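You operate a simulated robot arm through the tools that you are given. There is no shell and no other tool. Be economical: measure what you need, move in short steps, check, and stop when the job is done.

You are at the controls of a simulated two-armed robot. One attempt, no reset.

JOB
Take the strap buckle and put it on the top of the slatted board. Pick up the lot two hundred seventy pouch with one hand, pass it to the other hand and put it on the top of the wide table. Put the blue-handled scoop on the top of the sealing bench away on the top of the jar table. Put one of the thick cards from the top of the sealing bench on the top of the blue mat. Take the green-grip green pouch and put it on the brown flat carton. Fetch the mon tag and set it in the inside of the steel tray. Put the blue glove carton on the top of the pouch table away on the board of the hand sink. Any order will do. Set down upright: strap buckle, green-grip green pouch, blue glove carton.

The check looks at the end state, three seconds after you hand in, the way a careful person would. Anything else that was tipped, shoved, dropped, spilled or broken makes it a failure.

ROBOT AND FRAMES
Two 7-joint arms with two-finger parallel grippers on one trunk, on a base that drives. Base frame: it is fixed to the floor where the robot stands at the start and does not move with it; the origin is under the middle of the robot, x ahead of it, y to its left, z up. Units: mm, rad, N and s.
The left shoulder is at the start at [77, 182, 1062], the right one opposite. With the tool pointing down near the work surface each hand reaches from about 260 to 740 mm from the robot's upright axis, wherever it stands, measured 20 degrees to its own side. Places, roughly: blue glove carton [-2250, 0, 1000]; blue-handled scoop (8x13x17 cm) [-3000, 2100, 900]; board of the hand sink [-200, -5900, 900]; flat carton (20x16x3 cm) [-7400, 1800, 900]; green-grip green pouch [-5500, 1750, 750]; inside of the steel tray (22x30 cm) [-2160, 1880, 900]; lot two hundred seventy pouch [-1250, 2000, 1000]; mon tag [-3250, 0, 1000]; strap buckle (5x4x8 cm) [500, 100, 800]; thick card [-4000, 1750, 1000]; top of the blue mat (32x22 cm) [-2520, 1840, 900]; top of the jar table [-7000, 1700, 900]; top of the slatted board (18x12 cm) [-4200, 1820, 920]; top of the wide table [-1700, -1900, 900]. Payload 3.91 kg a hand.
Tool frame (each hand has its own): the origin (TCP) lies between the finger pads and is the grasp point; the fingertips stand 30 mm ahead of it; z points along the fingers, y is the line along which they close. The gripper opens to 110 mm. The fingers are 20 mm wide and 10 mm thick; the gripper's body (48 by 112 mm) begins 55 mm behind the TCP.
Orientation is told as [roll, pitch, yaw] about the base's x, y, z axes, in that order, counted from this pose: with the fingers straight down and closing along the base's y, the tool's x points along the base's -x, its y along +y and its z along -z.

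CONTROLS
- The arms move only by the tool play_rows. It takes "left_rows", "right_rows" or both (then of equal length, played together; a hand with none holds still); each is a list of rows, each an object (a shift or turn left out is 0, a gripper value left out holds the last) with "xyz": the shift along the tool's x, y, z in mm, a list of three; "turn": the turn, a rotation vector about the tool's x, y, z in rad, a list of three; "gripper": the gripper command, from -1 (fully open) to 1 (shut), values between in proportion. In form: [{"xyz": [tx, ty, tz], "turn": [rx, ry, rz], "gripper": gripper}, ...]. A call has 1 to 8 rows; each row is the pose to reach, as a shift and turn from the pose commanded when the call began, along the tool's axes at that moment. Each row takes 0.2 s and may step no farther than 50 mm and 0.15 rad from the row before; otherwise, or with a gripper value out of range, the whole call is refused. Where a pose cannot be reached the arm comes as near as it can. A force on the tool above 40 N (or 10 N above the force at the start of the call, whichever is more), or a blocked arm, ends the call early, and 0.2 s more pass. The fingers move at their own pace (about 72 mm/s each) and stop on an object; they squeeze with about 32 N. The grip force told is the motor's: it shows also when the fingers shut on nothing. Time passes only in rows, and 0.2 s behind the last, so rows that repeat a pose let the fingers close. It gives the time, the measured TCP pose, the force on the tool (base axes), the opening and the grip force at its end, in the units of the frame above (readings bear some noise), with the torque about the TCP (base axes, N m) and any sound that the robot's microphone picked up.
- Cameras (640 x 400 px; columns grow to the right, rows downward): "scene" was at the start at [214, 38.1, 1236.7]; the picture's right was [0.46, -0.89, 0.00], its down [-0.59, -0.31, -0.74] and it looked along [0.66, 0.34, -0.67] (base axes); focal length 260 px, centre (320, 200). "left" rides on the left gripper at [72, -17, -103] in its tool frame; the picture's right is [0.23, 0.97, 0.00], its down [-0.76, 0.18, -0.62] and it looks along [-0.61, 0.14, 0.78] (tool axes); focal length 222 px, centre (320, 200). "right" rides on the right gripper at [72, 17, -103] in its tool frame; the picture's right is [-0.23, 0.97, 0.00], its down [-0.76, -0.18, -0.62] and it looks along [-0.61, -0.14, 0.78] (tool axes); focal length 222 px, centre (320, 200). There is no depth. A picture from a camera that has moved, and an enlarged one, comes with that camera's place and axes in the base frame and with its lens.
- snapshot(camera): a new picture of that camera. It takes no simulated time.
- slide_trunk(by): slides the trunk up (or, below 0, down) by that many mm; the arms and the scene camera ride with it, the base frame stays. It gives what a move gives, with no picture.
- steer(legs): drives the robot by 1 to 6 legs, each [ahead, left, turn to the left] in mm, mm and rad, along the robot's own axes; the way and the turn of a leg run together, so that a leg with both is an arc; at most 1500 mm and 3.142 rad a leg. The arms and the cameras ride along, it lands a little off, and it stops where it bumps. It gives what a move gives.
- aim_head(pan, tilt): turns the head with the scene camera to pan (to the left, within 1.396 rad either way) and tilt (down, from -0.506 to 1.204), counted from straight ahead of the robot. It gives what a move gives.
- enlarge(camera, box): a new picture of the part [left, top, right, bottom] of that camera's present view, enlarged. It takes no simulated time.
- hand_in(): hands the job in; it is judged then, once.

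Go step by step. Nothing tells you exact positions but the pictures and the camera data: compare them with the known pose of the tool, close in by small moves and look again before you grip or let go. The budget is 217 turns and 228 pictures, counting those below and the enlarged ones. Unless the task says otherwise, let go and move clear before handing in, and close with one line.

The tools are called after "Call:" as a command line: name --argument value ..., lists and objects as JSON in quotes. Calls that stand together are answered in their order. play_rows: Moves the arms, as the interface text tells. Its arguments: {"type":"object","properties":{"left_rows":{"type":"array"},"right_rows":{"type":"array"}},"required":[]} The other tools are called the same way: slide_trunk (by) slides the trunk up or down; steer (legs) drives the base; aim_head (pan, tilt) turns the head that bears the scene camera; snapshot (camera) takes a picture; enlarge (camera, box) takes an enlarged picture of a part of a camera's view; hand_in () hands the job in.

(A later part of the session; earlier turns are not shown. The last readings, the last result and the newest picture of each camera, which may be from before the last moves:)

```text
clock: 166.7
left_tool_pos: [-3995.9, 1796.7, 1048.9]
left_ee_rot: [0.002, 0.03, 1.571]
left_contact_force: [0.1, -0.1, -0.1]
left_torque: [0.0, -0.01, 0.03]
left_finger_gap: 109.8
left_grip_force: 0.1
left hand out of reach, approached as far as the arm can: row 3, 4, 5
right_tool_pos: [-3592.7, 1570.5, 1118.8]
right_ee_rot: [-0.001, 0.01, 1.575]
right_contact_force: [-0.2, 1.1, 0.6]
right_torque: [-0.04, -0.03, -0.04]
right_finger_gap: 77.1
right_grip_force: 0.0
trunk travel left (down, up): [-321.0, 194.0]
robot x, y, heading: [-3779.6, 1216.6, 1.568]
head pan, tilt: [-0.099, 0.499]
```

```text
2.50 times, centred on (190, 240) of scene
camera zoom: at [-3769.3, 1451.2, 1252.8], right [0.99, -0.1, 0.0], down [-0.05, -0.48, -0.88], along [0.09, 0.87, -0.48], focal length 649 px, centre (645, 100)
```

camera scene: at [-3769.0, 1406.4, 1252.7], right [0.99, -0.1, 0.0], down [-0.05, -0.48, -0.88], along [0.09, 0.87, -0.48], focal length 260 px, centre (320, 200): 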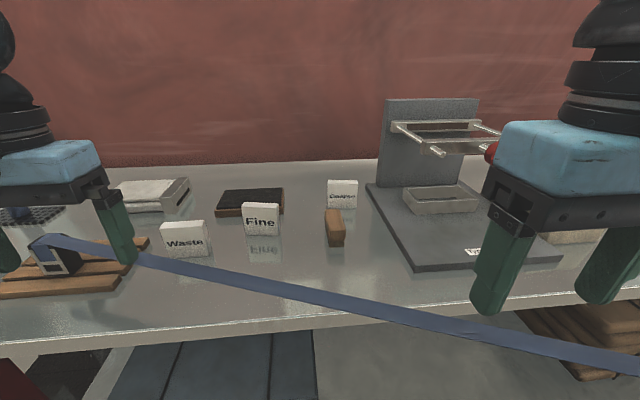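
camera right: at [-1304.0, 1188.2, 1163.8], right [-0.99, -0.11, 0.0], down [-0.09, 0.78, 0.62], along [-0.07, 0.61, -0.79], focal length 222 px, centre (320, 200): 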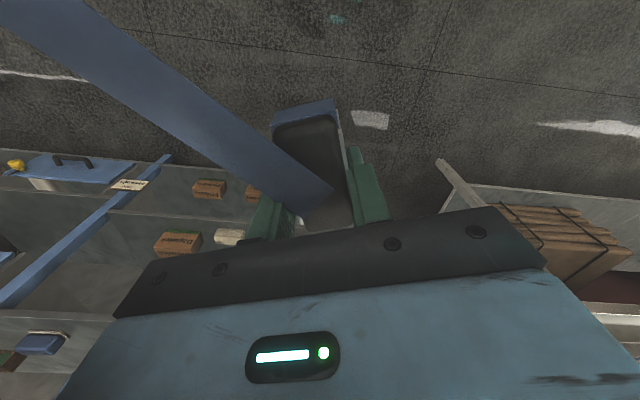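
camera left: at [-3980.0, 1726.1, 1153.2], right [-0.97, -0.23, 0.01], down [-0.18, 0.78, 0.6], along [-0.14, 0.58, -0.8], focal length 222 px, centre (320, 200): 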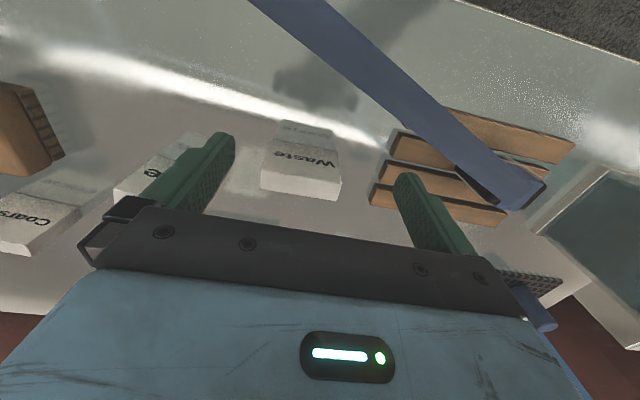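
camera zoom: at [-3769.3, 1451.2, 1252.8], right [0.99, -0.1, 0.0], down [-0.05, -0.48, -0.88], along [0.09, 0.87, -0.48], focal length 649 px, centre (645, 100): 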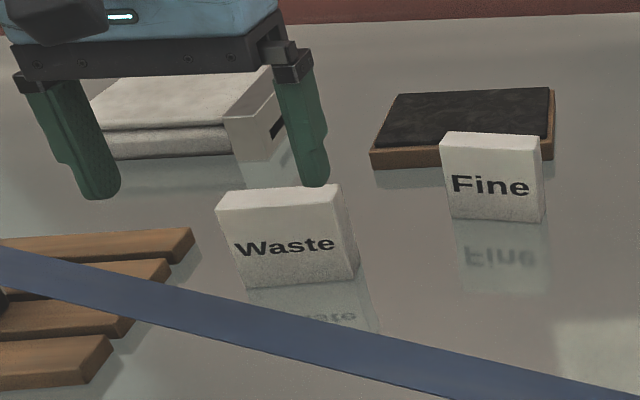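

Card: front face y≈1835, x from −4028 to −3947, top z≈970. I descend in front of it, then slide the open fingers around its two side edges.

Call:
play_rows --left_rows '[{"xyz": [0, -8, 40]}, {"xyz": [0, -8, 80]}, {"xyz": [0, -8, 97]}, {"xyz": [-25, -8, 97]}, {"xyz": [-48, -8, 97]}, {"xyz": [-48, -8, 97]}]'

Call:
snapshot --camera "left"

Call:
enlarge --camera "scene" --box '[80, 160, 300, 320]'

```text
clock: 168.1
left_tool_pos: [-3990.2, 1817.1, 948.9]
left_ee_rot: [0.001, 0.03, 1.572]
left_contact_force: [0.0, 1.1, 0.4]
left_torque: [0.0, 0.01, 0.02]
left_finger_gap: 110.2
left_grip_force: 0.1
left hand out of reach, approached as far as the arm can: row 5, 6
right_tool_pos: [-3594.0, 1569.7, 1119.9]
right_ee_rot: [-0.003, 0.007, 1.574]
right_contact_force: [-0.2, 0.2, 0.6]
right_torque: [-0.01, 0.02, -0.03]
right_finger_gap: 77.1
right_grip_force: 0.1
trunk travel left (down, up): [-321.0, 194.0]
robot x, y, heading: [-3781.5, 1223.9, 1.57]
head pan, tilt: [-0.099, 0.499]
```

```text
137 pictures are left
camera left: at [-3973.1, 1747.6, 1054.5], right [-0.97, -0.23, 0.01], down [-0.18, 0.78, 0.6], along [-0.14, 0.58, -0.8], focal length 222 px, centre (320, 200)
```

left: 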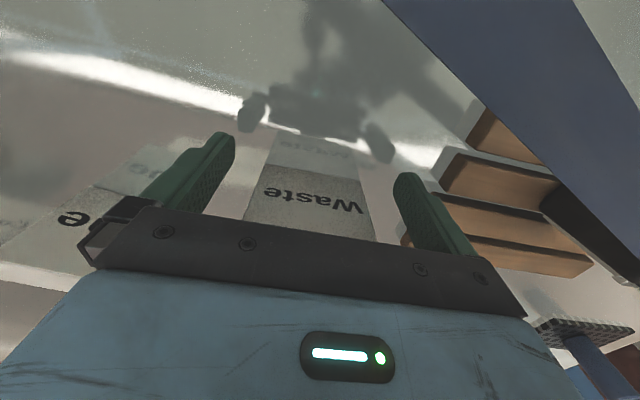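

```text
2.50 times, centred on (190, 240) of scene
camera zoom: at [-3769.3, 1451.1, 1252.8], right [0.99, -0.1, 0.0], down [-0.05, -0.48, -0.88], along [0.09, 0.87, -0.48], focal length 649 px, centre (645, 100)
```

zoom: 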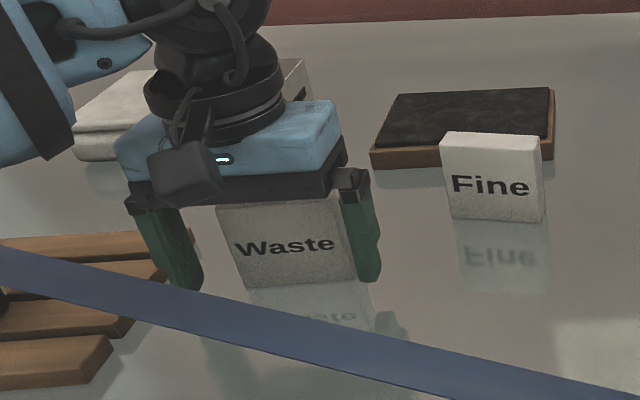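

Call:
steer --legs '[[27, 0, 0]]'

Call:
snapshot --camera "left"

```text
clock: 168.9
left_tool_pos: [-3989.7, 1842.6, 948.6]
left_ee_rot: [0.002, 0.029, 1.574]
left_contact_force: [0.3, 0.2, 0.5]
left_torque: [-0.02, 0.0, 0.02]
left_finger_gap: 109.9
left_grip_force: 0.0
right_tool_pos: [-3592.9, 1596.2, 1119.4]
right_ee_rot: [-0.002, 0.008, 1.573]
right_contact_force: [0.3, 0.1, -0.3]
right_torque: [-0.03, -0.02, 0.03]
right_finger_gap: 76.9
right_grip_force: 0.1
trunk travel left (down, up): [-321.0, 194.0]
robot x, y, heading: [-3780.8, 1248.3, 1.568]
head pan, tilt: [-0.099, 0.499]
```

```text
135 pictures are left
camera left: at [-3972.6, 1773.3, 1054.8], right [-0.97, -0.23, 0.01], down [-0.18, 0.78, 0.6], along [-0.14, 0.58, -0.8], focal length 222 px, centre (320, 200)
```

left: 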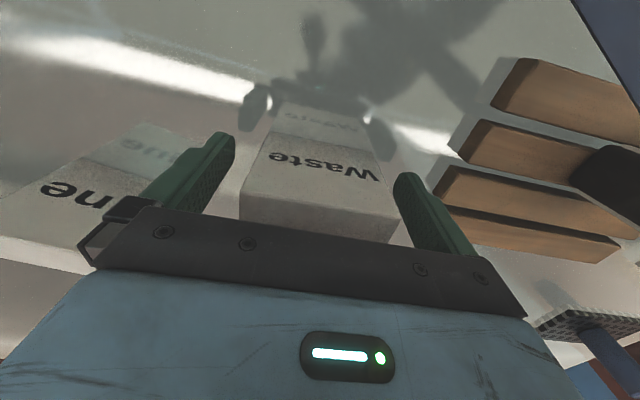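

Call:
play_rows --left_rows '[{"gripper": 1}, {"gripper": 1}, {"gripper": 1}]'

Call:
play_rows --left_rows '[{"xyz": [0, 0, -30]}, {"xyz": [10, 0, -70]}, {"xyz": [45, 0, -100]}, {"xyz": [90, 0, -110]}, {"xyz": [135, 0, -110]}, {"xyz": [180, 0, -110]}]'

Call:
snapshot --camera "left"

Call:
snapshot --camera "scene"

```text
clock: 169.7
left_tool_pos: [-3990.1, 1841.9, 948.8]
left_ee_rot: [0.0, 0.027, 1.571]
left_contact_force: [0.3, 0.1, 0.4]
left_torque: [-0.01, -0.01, -0.02]
left_finger_gap: 77.6
left_grip_force: 32.4
right_tool_pos: [-3593.1, 1594.8, 1119.2]
right_ee_rot: [-0.002, 0.007, 1.572]
right_contact_force: [-0.7, 0.3, -0.4]
right_torque: [0.0, 0.0, 0.04]
right_finger_gap: 76.8
right_grip_force: 0.1
trunk travel left (down, up): [-321.0, 194.0]
robot x, y, heading: [-3778.4, 1245.9, 1.562]
head pan, tilt: [-0.099, 0.499]
```

```text
clock: 171.1
left_tool_pos: [-3989.9, 1666.7, 1063.4]
left_ee_rot: [0.001, 0.028, 1.573]
left_contact_force: [-0.3, 0.0, -0.1]
left_torque: [0.02, -0.03, -0.01]
left_finger_gap: 77.4
left_grip_force: 31.8
left hand out of reach, approached as far as the arm can: row 1, 2
right_tool_pos: [-3593.9, 1594.5, 1120.1]
right_ee_rot: [-0.002, 0.005, 1.573]
right_contact_force: [0.1, 0.2, 0.6]
right_torque: [0.02, 0.02, 0.0]
right_finger_gap: 76.9
right_grip_force: 0.0
trunk travel left (down, up): [-321.0, 194.0]
robot x, y, heading: [-3777.0, 1245.0, 1.564]
head pan, tilt: [-0.099, 0.499]
```

```text
134 pictures are left
camera left: at [-3973.2, 1596.9, 1168.0], right [-0.97, -0.23, 0.01], down [-0.18, 0.78, 0.6], along [-0.14, 0.58, -0.8], focal length 222 px, centre (320, 200)
```

left: 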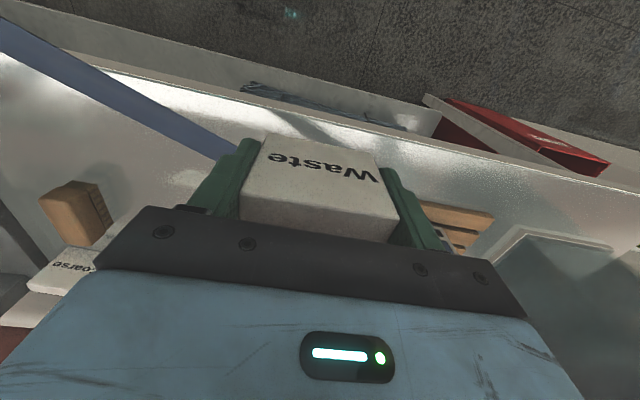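

```text
133 pictures are left
camera scene: at [-3769.1, 1475.3, 1253.1], right [0.99, -0.1, 0.0], down [-0.05, -0.48, -0.88], along [0.09, 0.87, -0.48], focal length 260 px, centre (320, 200)
```

scene: 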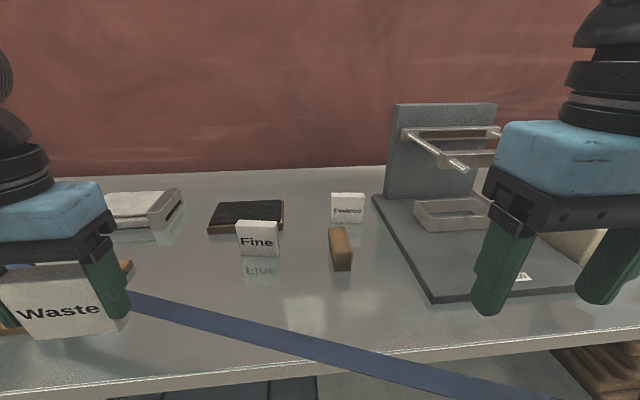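

Card held. I back off from the bench and strafe right to the blue mat.

Call:
steer --legs '[[-200, 0, 0.008], [0, -1455, 0]]'

Call:
aim_head --pan 0.1 --tilt 0.55

Call:
snapshot --camera "scene"

```text
clock: 185.0
left_tool_pos: [-2574.6, 1492.9, 1062.0]
left_ee_rot: [0.001, 0.028, 1.61]
left_contact_force: [-0.1, 0.3, -1.5]
left_torque: [0.0, -0.03, 0.0]
left_finger_gap: 77.2
left_grip_force: 32.4
right_tool_pos: [-2175.5, 1433.9, 1119.1]
right_ee_rot: [-0.001, 0.008, 1.61]
right_contact_force: [-0.1, -0.7, -0.7]
right_torque: [0.0, 0.02, -0.01]
right_finger_gap: 76.9
right_grip_force: 0.1
trunk travel left (down, up): [-321.0, 194.0]
robot x, y, heading: [-2345.7, 1081.5, 1.601]
head pan, tilt: [-0.099, 0.499]
```

```text
clock: 185.7
left_tool_pos: [-2576.2, 1492.4, 1063.4]
left_ee_rot: [0.002, 0.028, 1.608]
left_contact_force: [-0.3, 0.0, -0.7]
left_torque: [-0.03, 0.01, 0.04]
left_finger_gap: 77.4
left_grip_force: 32.0
right_tool_pos: [-2175.2, 1433.8, 1120.3]
right_ee_rot: [-0.001, 0.006, 1.609]
right_contact_force: [-0.1, 0.3, 0.2]
right_torque: [0.04, 0.02, 0.02]
right_finger_gap: 76.8
right_grip_force: 0.0
trunk travel left (down, up): [-321.0, 194.0]
robot x, y, heading: [-2347.1, 1077.0, 1.601]
head pan, tilt: [0.099, 0.55]
```

```text
132 pictures are left
camera scene: at [-2364.4, 1306.7, 1248.3], right [0.99, 0.13, 0.0], down [0.07, -0.52, -0.85], along [-0.11, 0.85, -0.52], focal length 260 px, centre (320, 200)
```

scene: 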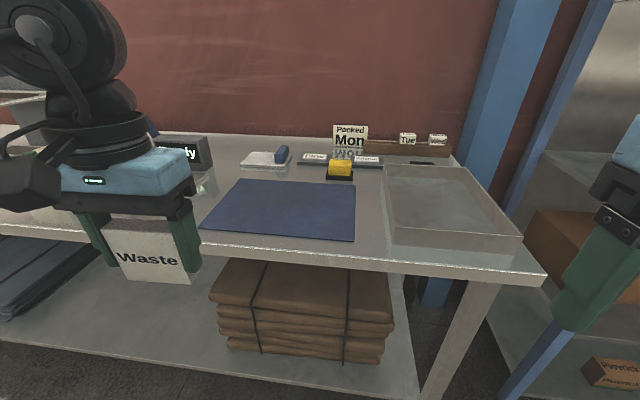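

Blue mat centre at about [-2513, 1836]. I step closer and extend the left hand over it.

Call:
steer --legs '[[175, -55, -0.03]]'

Call:
play_rows --left_rows '[{"xyz": [-40, 0, 0]}, {"xyz": [-80, 0, 10]}, {"xyz": [-110, 0, 20]}, {"xyz": [-140, 0, 40]}, {"xyz": [-170, 0, 60]}, {"xyz": [-170, 0, 80]}, {"xyz": [-170, 0, 80]}]'

Call:
snapshot --camera "scene"

Call:
snapshot --camera "left"

```text
clock: 187.2
left_tool_pos: [-2509.8, 1673.3, 1062.7]
left_ee_rot: [0.001, 0.027, 1.582]
left_contact_force: [1.3, 0.8, -0.3]
left_torque: [-0.02, -0.01, 0.0]
left_finger_gap: 77.5
left_grip_force: 31.8
right_tool_pos: [-2112.1, 1603.4, 1119.3]
right_ee_rot: [-0.001, 0.007, 1.585]
right_contact_force: [0.8, -0.1, 0.1]
right_torque: [0.02, 0.01, -0.01]
right_finger_gap: 76.8
right_grip_force: 0.1
trunk travel left (down, up): [-321.0, 194.0]
robot x, y, heading: [-2296.1, 1257.0, 1.577]
head pan, tilt: [0.099, 0.55]
```

```text
clock: 188.8
left_tool_pos: [-2512.6, 1839.0, 975.8]
left_ee_rot: [0.002, 0.029, 1.581]
left_contact_force: [-0.3, 0.2, 0.1]
left_torque: [-0.03, -0.01, 0.03]
left_finger_gap: 77.4
left_grip_force: 31.8
right_tool_pos: [-2113.3, 1604.6, 1119.6]
right_ee_rot: [-0.001, 0.007, 1.582]
right_contact_force: [0.2, 0.5, -0.1]
right_torque: [-0.01, 0.02, 0.01]
right_finger_gap: 77.1
right_grip_force: 0.0
trunk travel left (down, up): [-321.0, 194.0]
robot x, y, heading: [-2296.9, 1255.0, 1.576]
head pan, tilt: [0.099, 0.55]
```

```text
131 pictures are left
camera scene: at [-2306.0, 1482.3, 1248.2], right [0.99, 0.11, 0.0], down [0.06, -0.52, -0.85], along [-0.09, 0.85, -0.52], focal length 260 px, centre (320, 200)
```

scene: 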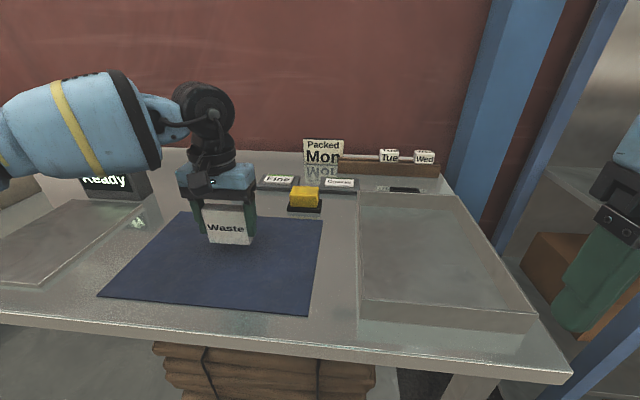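

```text
130 pictures are left
camera left: at [-2494.9, 1769.0, 1081.0], right [-0.97, -0.24, 0.01], down [-0.18, 0.78, 0.6], along [-0.15, 0.58, -0.8], focal length 222 px, centre (320, 200)
```

left: 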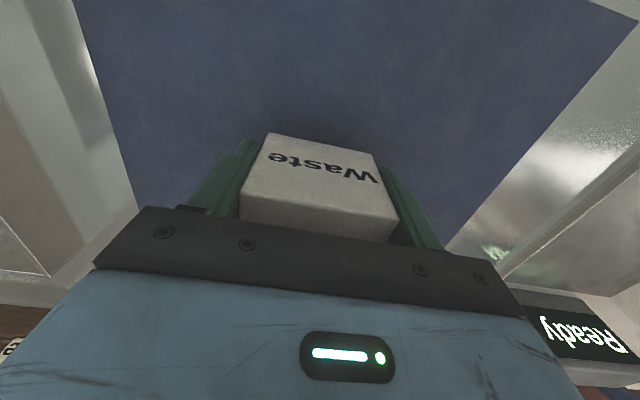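

Call:
play_rows --left_rows '[{"xyz": [0, 0, 12]}, {"xyz": [0, 0, 20]}, {"xyz": [0, 0, 23]}, {"xyz": [0, 0, 26]}, {"xyz": [0, 0, 26]}]'

Call:
snapshot --camera "left"

```text
clock: 190.0
left_tool_pos: [-2511.6, 1838.9, 954.2]
left_ee_rot: [0.0, 0.024, 1.581]
left_contact_force: [-1.8, 3.4, 13.7]
left_torque: [0.16, -0.06, 0.03]
left_finger_gap: 77.2
left_grip_force: 31.9
right_tool_pos: [-2114.5, 1601.9, 1120.2]
right_ee_rot: [-0.002, 0.007, 1.583]
right_contact_force: [-0.1, -0.2, 0.6]
right_torque: [0.01, 0.04, 0.01]
right_finger_gap: 77.1
right_grip_force: 0.1
trunk travel left (down, up): [-321.0, 194.0]
robot x, y, heading: [-2296.3, 1254.3, 1.579]
head pan, tilt: [0.099, 0.55]
```

```text
129 pictures are left
camera left: at [-2494.4, 1768.4, 1058.7], right [-0.97, -0.24, 0.01], down [-0.19, 0.77, 0.6], along [-0.15, 0.59, -0.8], focal length 222 px, centre (320, 200)
```

left: 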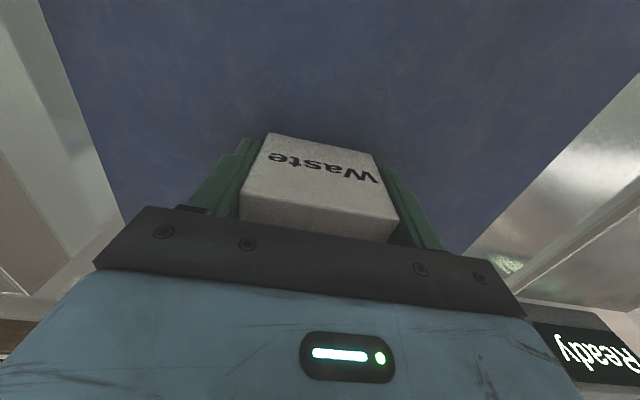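

Call:
play_rows --left_rows '[{"xyz": [0, 0, -3]}, {"xyz": [0, 0, -3], "gripper": -0.8}, {"xyz": [0, 0, -3], "gripper": -0.8}, {"xyz": [0, 0, -35]}, {"xyz": [0, 0, -70]}, {"xyz": [30, 0, -100]}, {"xyz": [70, 0, -110]}, {"xyz": [110, 0, -110]}]'

Call:
snapshot --camera "scene"

```text
clock: 191.8
left_tool_pos: [-2510.8, 1735.5, 1063.5]
left_ee_rot: [0.003, 0.029, 1.579]
left_contact_force: [0.1, 0.2, -0.1]
left_torque: [0.01, 0.0, -0.04]
left_finger_gap: 98.9
left_grip_force: 0.0
left hand out of reach, approached as far as the arm can: row 5
right_tool_pos: [-2112.4, 1602.3, 1119.5]
right_ee_rot: [-0.002, 0.004, 1.584]
right_contact_force: [-0.2, -0.2, 0.3]
right_torque: [0.04, 0.02, -0.01]
right_finger_gap: 77.4
right_grip_force: 0.1
trunk travel left (down, up): [-321.0, 194.0]
robot x, y, heading: [-2298.7, 1252.7, 1.581]
head pan, tilt: [0.099, 0.55]
```

```text
128 pictures are left
camera scene: at [-2305.7, 1480.6, 1248.6], right [0.99, 0.11, 0.0], down [0.06, -0.52, -0.85], along [-0.09, 0.85, -0.52], focal length 260 px, centre (320, 200)
```

scene: 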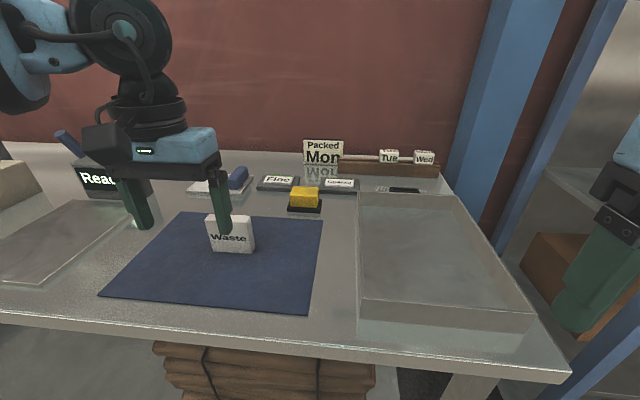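

The card stands on the mat. Next the blue-handled scoop further left on this bench; I back off and strafe there.

Call:
steer --legs '[[-150, 0, 0], [0, 700, -0.01]]'

Call:
aim_head --pan 0.0 --tilt 0.45

Call:
snapshot --camera "scene"

```text
clock: 199.4
left_tool_pos: [-3198.2, 1588.3, 1063.4]
left_ee_rot: [0.001, 0.028, 1.563]
left_contact_force: [0.5, -0.5, -0.6]
left_torque: [-0.03, -0.03, 0.0]
left_finger_gap: 98.8
left_grip_force: 0.0
right_tool_pos: [-2802.6, 1447.5, 1119.9]
right_ee_rot: [-0.002, 0.007, 1.566]
right_contact_force: [1.3, 0.4, 0.0]
right_torque: [0.01, 0.04, 0.03]
right_finger_gap: 77.0
right_grip_force: 0.0
trunk travel left (down, up): [-321.0, 194.0]
robot x, y, heading: [-2994.6, 1099.9, 1.562]
head pan, tilt: [0.099, 0.55]
```

```text
clock: 200.0
left_tool_pos: [-3198.3, 1588.7, 1063.7]
left_ee_rot: [0.0, 0.027, 1.564]
left_contact_force: [0.1, 0.0, -0.4]
left_torque: [0.01, -0.01, 0.01]
left_finger_gap: 98.8
left_grip_force: 0.0
right_tool_pos: [-2801.5, 1448.4, 1119.3]
right_ee_rot: [-0.001, 0.008, 1.566]
right_contact_force: [0.5, -0.7, -0.2]
right_torque: [0.0, -0.03, 0.01]
right_finger_gap: 77.3
right_grip_force: 0.1
trunk travel left (down, up): [-321.0, 194.0]
robot x, y, heading: [-2989.3, 1101.8, 1.562]
head pan, tilt: [0.0, 0.45]
```

```text
127 pictures are left
camera scene: at [-2987.9, 1332.5, 1257.3], right [1.0, -0.01, 0.0], down [0.0, -0.44, -0.9], along [0.01, 0.9, -0.44], focal length 260 px, centre (320, 200)
```

scene: 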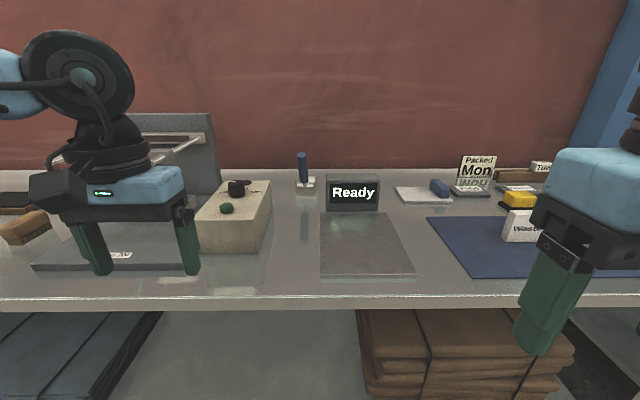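

Call:
enlarge --camera "scene" --box '[180, 120, 440, 290]'

```text
2.35 times, centred on (310, 205) of scene
camera zoom: at [-2987.9, 1332.5, 1257.3], right [1.0, -0.01, 0.0], down [0.0, -0.44, -0.9], along [0.01, 0.9, -0.44], focal length 611 px, centre (344, 188)
```

zoom: 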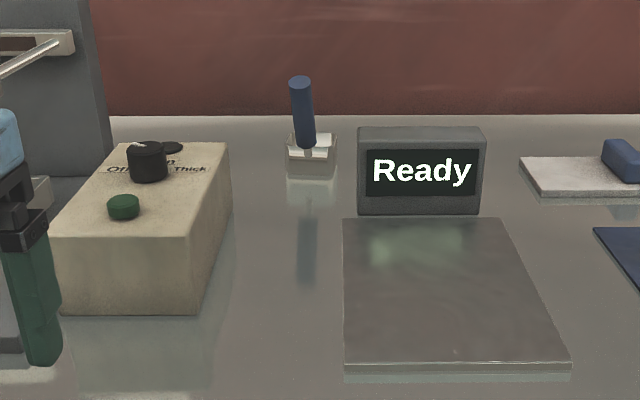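

The scoop stands at about [-3023, 2099] with its handle up to z≈1035, deep on the bench between the beige box and the "Ready" display. I'll tilt the right hand's fingers forward to reach it, after moving left.

Call:
steer --legs '[[0, 230, 0.008]]'

Call:
play_rows --right_rows '[{"xyz": [-24, 0, 0], "turn": [0, -0.141, 0]}, {"xyz": [-48, 0, 0], "turn": [0, -0.282, 0]}, {"xyz": [-72, 0, 0], "turn": [0, -0.423, 0]}, {"xyz": [-96, 0, 0], "turn": [0, -0.564, 0]}, {"xyz": [-120, 0, 0], "turn": [0, -0.705, 0]}, {"xyz": [-144, 0, 0], "turn": [0, -0.846, 0]}, {"xyz": [-168, 0, 0], "turn": [0, -0.987, 0]}, {"xyz": [-190, 0, 0], "turn": [0, -1.128, 0]}]'

Call:
aim_head --pan -0.15 --tilt 0.45

Call:
snapshot --camera "scene"

Call:
snapshot --camera "right"

```text
clock: 202.6
left_tool_pos: [-3425.3, 1589.3, 1063.6]
left_ee_rot: [0.002, 0.03, 1.566]
left_contact_force: [-0.1, -1.2, -0.1]
left_torque: [-0.05, 0.02, -0.02]
left_finger_gap: 99.1
left_grip_force: 0.0
right_tool_pos: [-3028.2, 1451.9, 1119.3]
right_ee_rot: [-0.002, 0.009, 1.568]
right_contact_force: [0.6, -0.3, 0.1]
right_torque: [-0.02, -0.04, 0.03]
right_finger_gap: 76.7
right_grip_force: 0.0
trunk travel left (down, up): [-321.0, 194.0]
robot x, y, heading: [-3215.6, 1101.1, 1.564]
head pan, tilt: [0.0, 0.45]
```

```text
clock: 204.4
left_tool_pos: [-3425.7, 1590.6, 1063.5]
left_ee_rot: [0.002, 0.029, 1.565]
left_contact_force: [0.0, -0.8, 0.2]
left_torque: [0.02, 0.0, 0.02]
left_finger_gap: 99.1
left_grip_force: 0.1
right_tool_pos: [-3027.1, 1640.9, 1118.6]
right_ee_rot: [-0.003, -1.123, 1.57]
right_contact_force: [0.6, -0.7, -0.2]
right_torque: [-0.02, 0.02, -0.01]
right_finger_gap: 77.1
right_grip_force: 0.1
trunk travel left (down, up): [-321.0, 194.0]
robot x, y, heading: [-3219.2, 1106.9, 1.559]
head pan, tilt: [0.0, 0.45]
```

```text
clock: 205.1
left_tool_pos: [-3425.6, 1589.0, 1063.4]
left_ee_rot: [0.003, 0.029, 1.566]
left_contact_force: [0.7, 0.0, 0.0]
left_torque: [0.0, -0.01, 0.0]
left_finger_gap: 98.7
left_grip_force: 0.1
right_tool_pos: [-3028.1, 1640.6, 1117.4]
right_ee_rot: [-0.003, -1.119, 1.57]
right_contact_force: [-0.4, 0.3, -0.4]
right_torque: [-0.03, 0.0, 0.02]
right_finger_gap: 77.1
right_grip_force: 0.0
trunk travel left (down, up): [-321.0, 194.0]
robot x, y, heading: [-3217.4, 1105.8, 1.559]
head pan, tilt: [-0.15, 0.45]
```

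```text
125 pictures are left
camera scene: at [-3200.8, 1333.6, 1257.4], right [0.99, -0.16, 0.0], down [-0.07, -0.43, -0.9], along [0.14, 0.89, -0.44], focal length 260 px, centre (320, 200)
```

scene: 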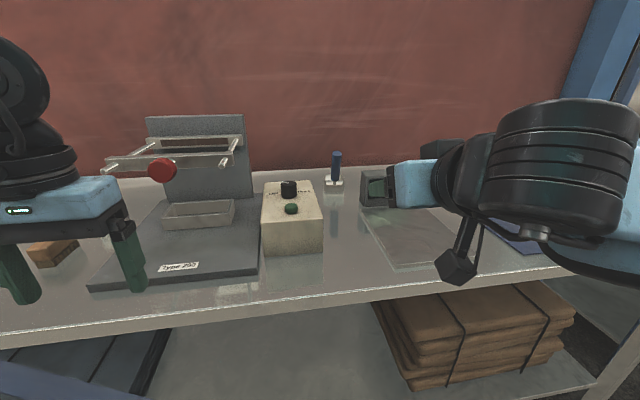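

```text
124 pictures are left
camera right: at [-3045.3, 1517.6, 1097.9], right [-0.97, 0.1, 0.2], down [0.18, -0.23, 0.96], along [0.14, 0.97, 0.21], focal length 222 px, centre (320, 200)
```

right: 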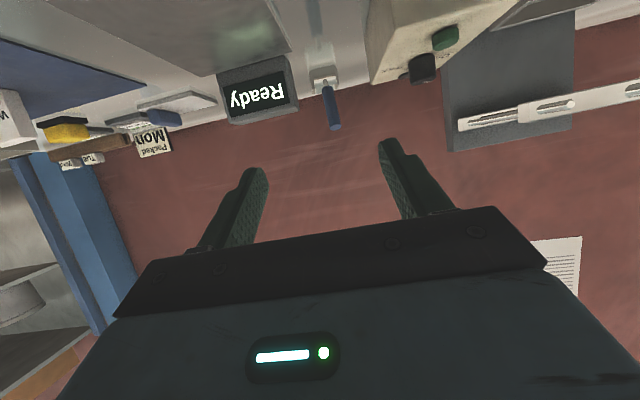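

Call:
play_rows --left_rows '[{"xyz": [45, 0, 0]}, {"xyz": [90, 0, -10]}, {"xyz": [135, 0, -20]}, {"xyz": [150, 0, -20]}]'

Call:
steer --legs '[[195, 0, 0.01]]'

Call:
snapshot --camera "right"

Call:
snapshot --camera "scene"

```text
clock: 206.1
left_tool_pos: [-3426.6, 1439.6, 1088.3]
left_ee_rot: [0.001, 0.031, 1.566]
left_contact_force: [-0.5, -0.5, -0.2]
left_torque: [0.02, -0.02, 0.0]
left_finger_gap: 98.5
left_grip_force: 0.0
right_tool_pos: [-3027.7, 1640.7, 1116.6]
right_ee_rot: [-0.004, -1.121, 1.569]
right_contact_force: [-0.7, -0.3, 0.0]
right_torque: [-0.01, 0.01, 0.02]
right_finger_gap: 77.0
right_grip_force: 0.0
trunk travel left (down, up): [-321.0, 194.0]
robot x, y, heading: [-3219.0, 1103.6, 1.564]
head pan, tilt: [-0.15, 0.45]
```

```text
clock: 207.7
left_tool_pos: [-3429.7, 1633.9, 1089.0]
left_ee_rot: [0.003, 0.026, 1.575]
left_contact_force: [0.4, -0.4, -0.7]
left_torque: [-0.03, 0.0, 0.0]
left_finger_gap: 98.8
left_grip_force: 0.0
right_tool_pos: [-3032.4, 1837.1, 1116.5]
right_ee_rot: [-0.003, -1.122, 1.579]
right_contact_force: [-0.1, 0.1, 0.5]
right_torque: [-0.03, 0.01, -0.02]
right_finger_gap: 77.0
right_grip_force: 0.0
trunk travel left (down, up): [-321.0, 194.0]
robot x, y, heading: [-3212.3, 1297.1, 1.57]
head pan, tilt: [-0.15, 0.45]
```

```text
123 pictures are left
camera right: at [-3048.3, 1714.2, 1097.7], right [-0.97, 0.09, 0.2], down [0.18, -0.23, 0.96], along [0.14, 0.97, 0.21], focal length 222 px, centre (320, 200)
```

right: 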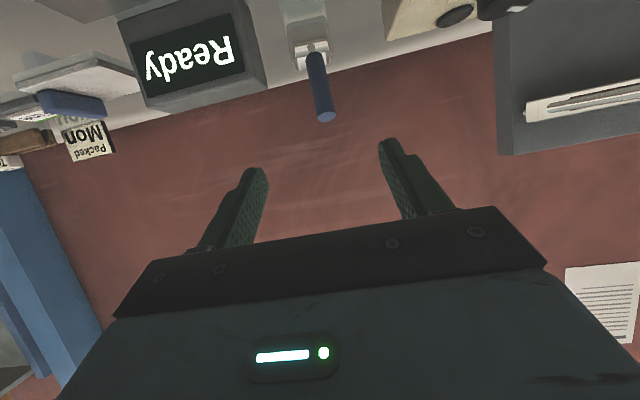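

```text
122 pictures are left
camera scene: at [-3201.9, 1528.8, 1257.3], right [0.99, -0.15, 0.0], down [-0.07, -0.43, -0.9], along [0.13, 0.89, -0.44], focal length 260 px, centre (320, 200)
```

scene: 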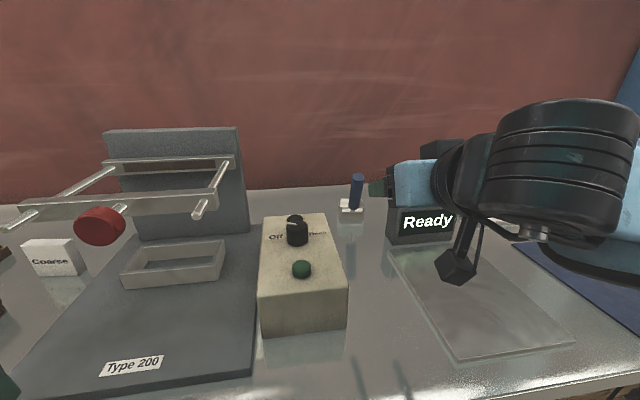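

Call:
play_rows --right_rows '[{"xyz": [4, 0, 41]}, {"xyz": [9, 0, 82]}, {"xyz": [14, 0, 123]}, {"xyz": [18, 0, 164]}, {"xyz": [18, 0, 164]}]'

Call:
snapshot --camera "right"

Call:
enlarge --camera "scene" --box '[260, 130, 480, 300]'

```text
clock: 208.9
left_tool_pos: [-3429.8, 1632.4, 1087.4]
left_ee_rot: [0.002, 0.03, 1.575]
left_contact_force: [0.4, -0.6, -0.1]
left_torque: [0.03, 0.0, -0.01]
left_finger_gap: 98.9
left_grip_force: 0.1
right_tool_pos: [-3030.2, 1975.0, 1031.2]
right_ee_rot: [-0.005, -1.122, 1.578]
right_contact_force: [-0.3, 0.2, 0.0]
right_torque: [-0.03, 0.02, -0.04]
right_finger_gap: 77.3
right_grip_force: 0.0
trunk travel left (down, up): [-321.0, 194.0]
robot x, y, heading: [-3218.4, 1298.9, 1.569]
head pan, tilt: [-0.15, 0.45]
```

```text
121 pictures are left
camera right: at [-3046.4, 1852.7, 1010.7], right [-0.97, 0.09, 0.2], down [0.18, -0.23, 0.96], along [0.14, 0.97, 0.21], focal length 222 px, centre (320, 200)
```

right: 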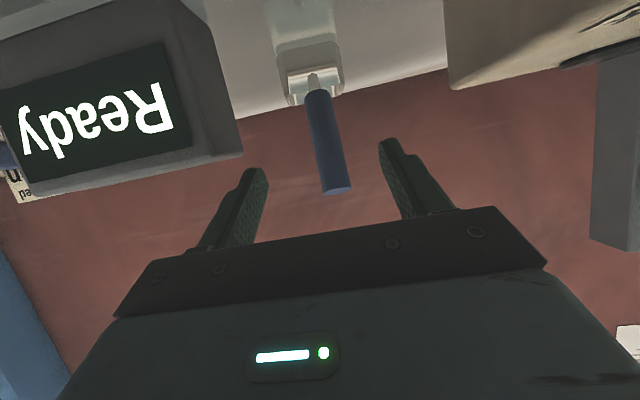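

```text
2.35 times, centred on (370, 215) of scene
camera zoom: at [-3201.9, 1527.7, 1257.5], right [0.99, -0.15, 0.0], down [-0.07, -0.43, -0.9], along [0.13, 0.89, -0.43], focal length 611 px, centre (202, 165)
```

zoom: 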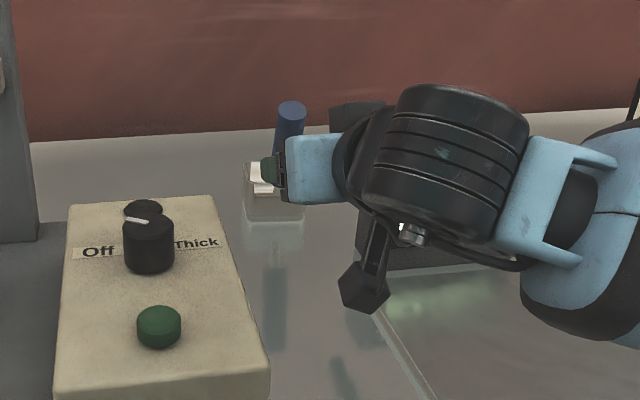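

Call:
play_rows --right_rows '[{"xyz": [-14, 2, 31]}, {"xyz": [-28, 4, 62]}, {"xyz": [-41, 5, 91]}, {"xyz": [-41, 5, 91]}]'

Call:
snapshot --camera "right"

```text
clock: 209.9
left_tool_pos: [-3428.8, 1632.8, 1087.0]
left_ee_rot: [0.002, 0.029, 1.576]
left_contact_force: [-0.4, -0.2, -0.1]
left_torque: [-0.02, 0.03, 0.01]
left_finger_gap: 98.9
left_grip_force: 0.1
right_tool_pos: [-3036.0, 2076.4, 1026.4]
right_ee_rot: [-0.003, -1.122, 1.579]
right_contact_force: [0.6, -0.3, -0.3]
right_torque: [0.02, 0.0, 0.02]
right_finger_gap: 77.0
right_grip_force: 0.1
trunk travel left (down, up): [-321.0, 194.0]
robot x, y, heading: [-3219.0, 1300.7, 1.567]
head pan, tilt: [-0.15, 0.45]
```

```text
119 pictures are left
camera right: at [-3053.1, 1952.3, 1006.5], right [-0.97, 0.09, 0.2], down [0.18, -0.23, 0.96], along [0.14, 0.97, 0.21], focal length 222 px, centre (320, 200)
```

right: 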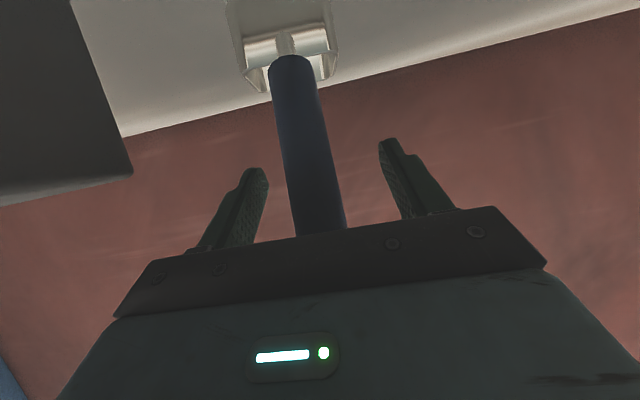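

The handle is between the fingers. I close and lift gently.

Call:
play_rows --right_rows '[{"gripper": 1}, {"gripper": 1}, {"gripper": 1}, {"xyz": [-27, 0, -13]}, {"xyz": [-54, 0, -26]}, {"xyz": [-54, 0, -26]}]'

Call:
snapshot --camera "right"

Call:
snapshot --camera "scene"

```text
clock: 211.3
left_tool_pos: [-3429.5, 1634.0, 1086.7]
left_ee_rot: [0.001, 0.028, 1.575]
left_contact_force: [-0.2, 0.1, -0.6]
left_torque: [-0.01, -0.01, 0.03]
left_finger_gap: 98.7
left_grip_force: 0.1
right_tool_pos: [-3039.2, 2077.7, 1086.7]
right_ee_rot: [-0.004, -1.121, 1.579]
right_contact_force: [-0.7, 0.1, -1.7]
right_torque: [-0.1, -0.03, 0.02]
right_finger_gap: 27.5
right_grip_force: 32.6
trunk travel left (down, up): [-321.0, 194.0]
robot x, y, heading: [-3217.6, 1298.1, 1.569]
head pan, tilt: [-0.15, 0.45]
```

```text
118 pictures are left
camera right: at [-3054.2, 1954.3, 1066.2], right [-0.97, 0.09, 0.2], down [0.18, -0.23, 0.96], along [0.14, 0.97, 0.21], focal length 222 px, centre (320, 200)
```

right: 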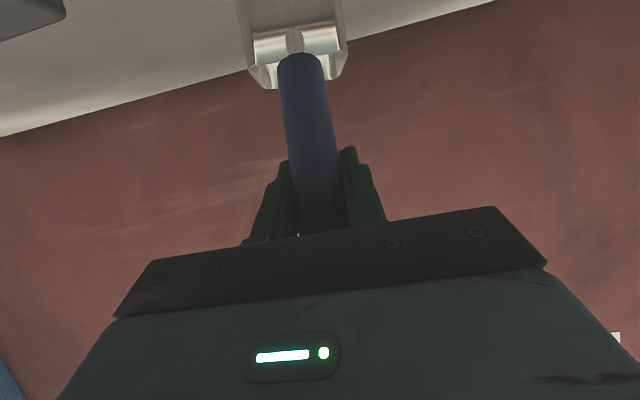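

```text
117 pictures are left
camera scene: at [-3201.8, 1528.7, 1257.3], right [0.99, -0.15, 0.0], down [-0.07, -0.43, -0.9], along [0.13, 0.89, -0.44], focal length 260 px, centre (320, 200)
```

scene: 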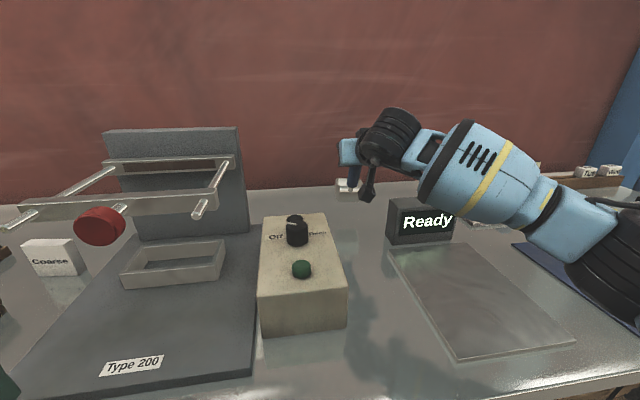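

Call:
play_rows --right_rows '[{"xyz": [-27, 0, -13]}, {"xyz": [-54, 0, -26]}, {"xyz": [-36, 0, -63]}, {"xyz": [-18, 0, -100]}, {"xyz": [0, 0, -138]}, {"xyz": [18, 0, -176]}, {"xyz": [36, 0, -213]}, {"xyz": [54, 0, -250]}]'

Call:
steer --legs '[[-320, 0, 0]]'

Call:
snapshot --camera "scene"

Call:
snapshot --camera "right"

```text
clock: 213.1
left_tool_pos: [-3429.0, 1633.7, 1088.2]
left_ee_rot: [0.001, 0.028, 1.573]
left_contact_force: [-0.1, -0.1, 0.0]
left_torque: [0.0, -0.02, 0.0]
left_finger_gap: 99.0
left_grip_force: 0.0
right_tool_pos: [-3040.4, 1827.1, 1148.4]
right_ee_rot: [-0.003, -1.123, 1.579]
right_contact_force: [0.0, 0.4, -1.8]
right_torque: [-0.04, -0.01, 0.0]
right_finger_gap: 27.4
right_grip_force: 31.5
trunk travel left (down, up): [-321.0, 194.0]
robot x, y, heading: [-3215.3, 1298.5, 1.57]
head pan, tilt: [-0.15, 0.45]
```

```text
clock: 215.3
left_tool_pos: [-3429.1, 1310.5, 1087.8]
left_ee_rot: [0.003, 0.029, 1.576]
left_contact_force: [-0.7, -0.2, -1.1]
left_torque: [0.04, -0.02, -0.01]
left_finger_gap: 99.1
left_grip_force: 0.1
right_tool_pos: [-3040.0, 1506.3, 1149.9]
right_ee_rot: [-0.004, -1.12, 1.58]
right_contact_force: [0.3, -0.5, -2.0]
right_torque: [-0.09, 0.02, 0.01]
right_finger_gap: 27.2
right_grip_force: 32.2
trunk travel left (down, up): [-321.0, 194.0]
robot x, y, heading: [-3220.8, 973.1, 1.57]
head pan, tilt: [-0.15, 0.45]
```

```text
116 pictures are left
camera scene: at [-3201.9, 1206.2, 1257.4], right [0.99, -0.15, 0.0], down [-0.06, -0.43, -0.9], along [0.13, 0.89, -0.44], focal length 260 px, centre (320, 200)
```

scene: 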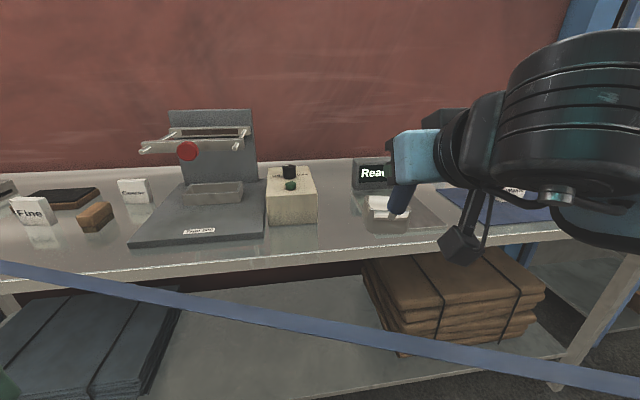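

```text
115 pictures are left
camera right: at [-3056.7, 1383.3, 1129.0], right [-0.97, 0.09, 0.2], down [0.18, -0.23, 0.96], along [0.14, 0.97, 0.21], focal length 222 px, centre (320, 200)
```

right: 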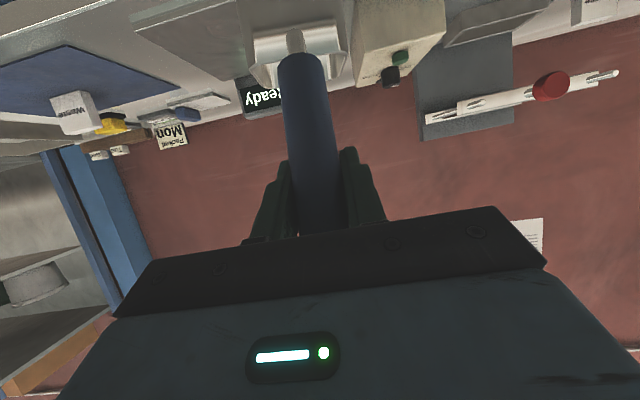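

Scoop held. Next I drive left to the row of pouches near x≈-5500.

Call:
steer --legs '[[0, 1100, 0], [0, 980, 0]]'

Call:
aim_head --pan 0.2 --tilt 0.6

Call:
snapshot --camera "scene"

```text
clock: 234.1
left_tool_pos: [-5561.4, 1312.5, 1088.5]
left_ee_rot: [0.002, 0.028, 1.592]
left_contact_force: [-0.3, -0.5, 0.3]
left_torque: [-0.02, 0.0, 0.04]
left_finger_gap: 99.0
left_grip_force: 0.0
right_tool_pos: [-5175.8, 1515.2, 1148.5]
right_ee_rot: [-0.004, -1.121, 1.6]
right_contact_force: [-0.4, 0.0, -0.5]
right_torque: [-0.08, -0.01, 0.03]
right_finger_gap: 27.3
right_grip_force: 32.0
trunk travel left (down, up): [-321.0, 194.0]
robot x, y, heading: [-5340.7, 982.7, 1.592]
head pan, tilt: [-0.15, 0.45]
```

```text
clock: 234.9
left_tool_pos: [-5561.3, 1312.8, 1087.4]
left_ee_rot: [0.001, 0.027, 1.593]
left_contact_force: [0.7, 1.4, 0.3]
left_torque: [-0.01, -0.01, 0.03]
left_finger_gap: 99.0
left_grip_force: 0.1
right_tool_pos: [-5176.1, 1515.3, 1148.7]
right_ee_rot: [-0.003, -1.119, 1.599]
right_contact_force: [-0.2, -0.2, -1.1]
right_torque: [-0.05, 0.02, 0.0]
right_finger_gap: 27.4
right_grip_force: 31.9
trunk travel left (down, up): [-321.0, 194.0]
robot x, y, heading: [-5341.2, 983.7, 1.59]
head pan, tilt: [0.201, 0.6]
```

```text
114 pictures are left
camera scene: at [-5362.8, 1207.0, 1243.8], right [0.98, 0.22, 0.0], down [0.12, -0.55, -0.83], along [-0.18, 0.81, -0.56], focal length 260 px, centre (320, 200)
```

scene: 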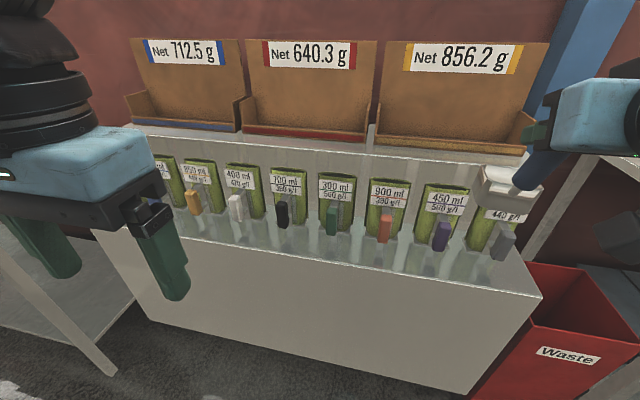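

Call:
enlarge --camera "scene" --box '[220, 140, 440, 290]'

Call:
enlarge --camera "scene" --box '[130, 130, 330, 260]'

```text
2.67 times, centred on (330, 215) of scene
camera zoom: at [-5362.8, 1207.0, 1243.8], right [0.98, 0.22, 0.0], down [0.12, -0.55, -0.83], along [-0.18, 0.81, -0.56], focal length 692 px, centre (293, 160)
```

zoom: 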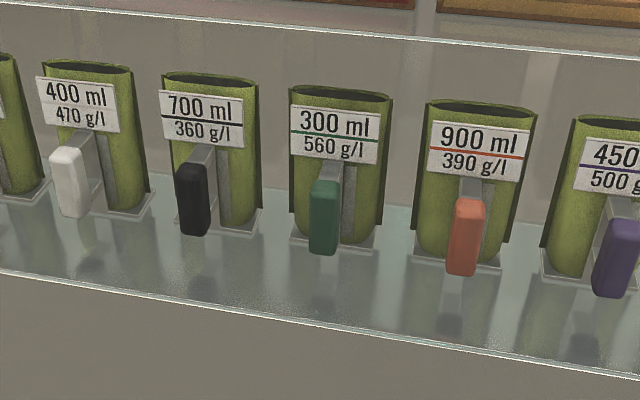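

```text
3.08 times, centred on (230, 195) of scene
camera zoom: at [-5362.8, 1207.0, 1243.8], right [0.98, 0.22, 0.0], down [0.12, -0.55, -0.83], along [-0.18, 0.81, -0.56], focal length 799 px, centre (597, 215)
```

zoom: 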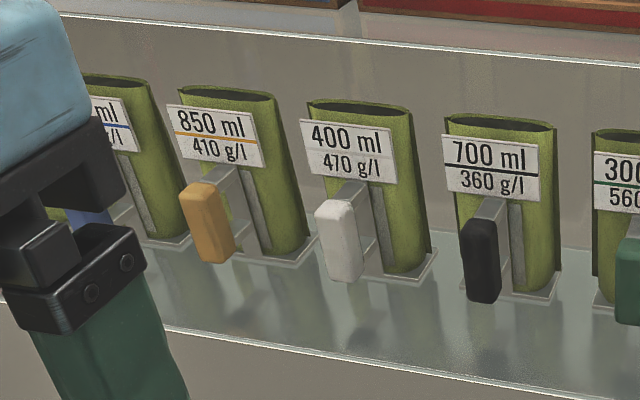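

The target is the cup-like pouch with the green grip ("300 ml"), grip near [-5449, 1735]. I retract the right hand with the scoop and bring the left hand over the grip.

Call:
play_rows --right_rows '[{"xyz": [0, 0, -40]}, {"xyz": [0, 0, -80]}, {"xyz": [0, 0, -120]}, {"xyz": [0, 0, -140]}]' --left_rows '[{"xyz": [0, 0, 40], "gripper": -0.3}, {"xyz": [0, 0, 80]}, {"xyz": [0, 0, 110]}, {"xyz": [0, 0, 110]}]'

Call:
steer --legs '[[0, -105, -0.022], [220, 0, 0]]'

Call:
snapshot --camera "left"

Call:
snapshot --camera "scene"

```text
clock: 235.9
left_tool_pos: [-5560.1, 1308.9, 978.4]
left_ee_rot: [0.001, 0.029, 1.593]
left_contact_force: [0.6, -0.6, 0.4]
left_torque: [0.03, 0.0, -0.01]
left_finger_gap: 71.6
left_grip_force: 0.1
right_tool_pos: [-5171.6, 1388.0, 1211.0]
right_ee_rot: [-0.002, -1.122, 1.594]
right_contact_force: [-0.7, -0.1, -1.8]
right_torque: [-0.08, -0.02, 0.0]
right_finger_gap: 27.3
right_grip_force: 31.7
trunk travel left (down, up): [-321.0, 194.0]
robot x, y, heading: [-5343.9, 981.6, 1.591]
head pan, tilt: [0.201, 0.6]
```

```text
clock: 238.8
left_tool_pos: [-5447.7, 1528.3, 979.1]
left_ee_rot: [0.001, 0.027, 1.564]
left_contact_force: [-0.8, 0.6, -0.6]
left_torque: [0.0, -0.02, 0.03]
left_finger_gap: 71.4
left_grip_force: 0.2
right_tool_pos: [-5056.5, 1597.3, 1211.7]
right_ee_rot: [-0.003, -1.119, 1.569]
right_contact_force: [0.1, 0.6, -2.2]
right_torque: [-0.09, 0.02, 0.02]
right_finger_gap: 27.2
right_grip_force: 32.1
trunk travel left (down, up): [-321.0, 194.0]
robot x, y, heading: [-5236.4, 1195.4, 1.566]
head pan, tilt: [0.201, 0.6]
```

```text
111 pictures are left
camera left: at [-5431.4, 1459.2, 1083.8], right [-0.98, -0.22, 0.01], down [-0.17, 0.78, 0.6], along [-0.14, 0.59, -0.8], focal length 222 px, centre (320, 200)
```

left: 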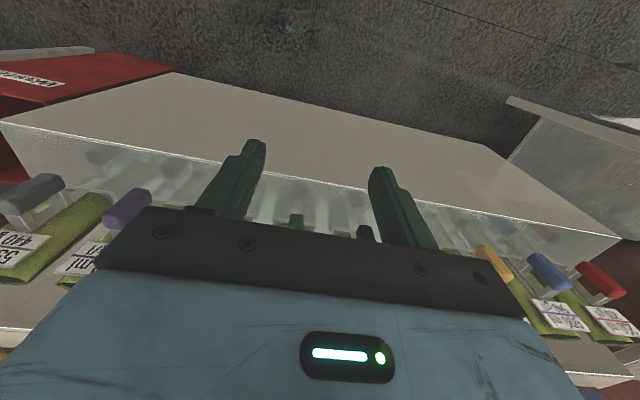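

```text
110 pictures are left
camera scene: at [-5252.7, 1421.6, 1243.7], right [0.98, 0.19, 0.0], down [0.11, -0.55, -0.83], along [-0.16, 0.81, -0.56], focal length 260 px, centre (320, 200)
```

scene: 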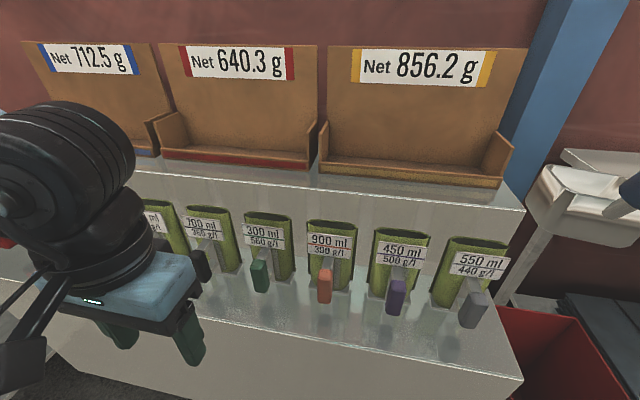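

Triangulated: grip centre about [-5455, 1765, 785]; the cup and its label stand right behind it, so I tilt the left fingers forward too and come from the front.

Call:
play_rows --left_rows '[{"xyz": [-16, 0, 0], "turn": [0, -0.141, 0]}, {"xyz": [-32, 0, 0], "turn": [0, -0.282, 0]}, {"xyz": [-48, 0, 0], "turn": [0, -0.423, 0]}, {"xyz": [-64, 0, 0], "turn": [0, -0.564, 0]}, {"xyz": [-80, 0, 0], "turn": [0, -0.705, 0]}, {"xyz": [-95, 0, 0], "turn": [0, -0.846, 0]}, {"xyz": [-110, 0, 0], "turn": [0, -0.987, 0]}, {"xyz": [-120, 0, 0], "turn": [0, -1.128, 0]}]'

Call:
snapshot --camera "left"

```text
clock: 240.6
left_tool_pos: [-5437.6, 1696.7, 976.0]
left_ee_rot: [0.003, -1.101, 1.566]
left_contact_force: [-0.4, 0.8, 0.1]
left_torque: [0.01, -0.01, -0.04]
left_finger_gap: 71.5
left_grip_force: 0.0
left hand out of reach, approached as far as the arm can: row 3, 4, 5, 6, 7, 8
right_tool_pos: [-5056.0, 1597.0, 1209.6]
right_ee_rot: [-0.004, -1.12, 1.569]
right_contact_force: [-0.5, 0.2, -0.4]
right_torque: [-0.08, -0.02, 0.03]
right_finger_gap: 27.5
right_grip_force: 31.8
trunk travel left (down, up): [-321.0, 194.0]
robot x, y, heading: [-5238.0, 1196.7, 1.561]
head pan, tilt: [0.201, 0.6]
```

```text
109 pictures are left
camera left: at [-5421.9, 1571.5, 957.8], right [-0.97, -0.1, -0.2], down [-0.18, -0.21, 0.96], along [-0.14, 0.97, 0.19], focal length 222 px, centre (320, 200)
```

left: 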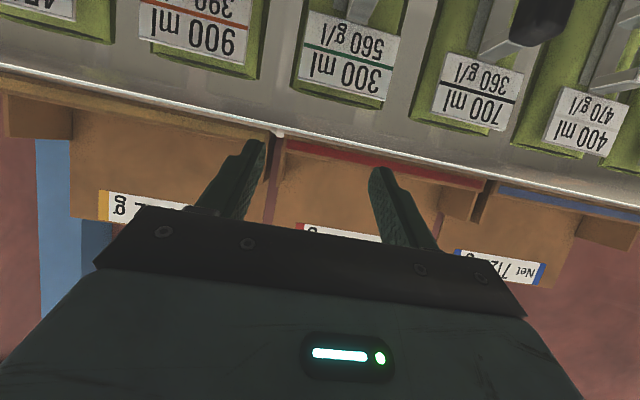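

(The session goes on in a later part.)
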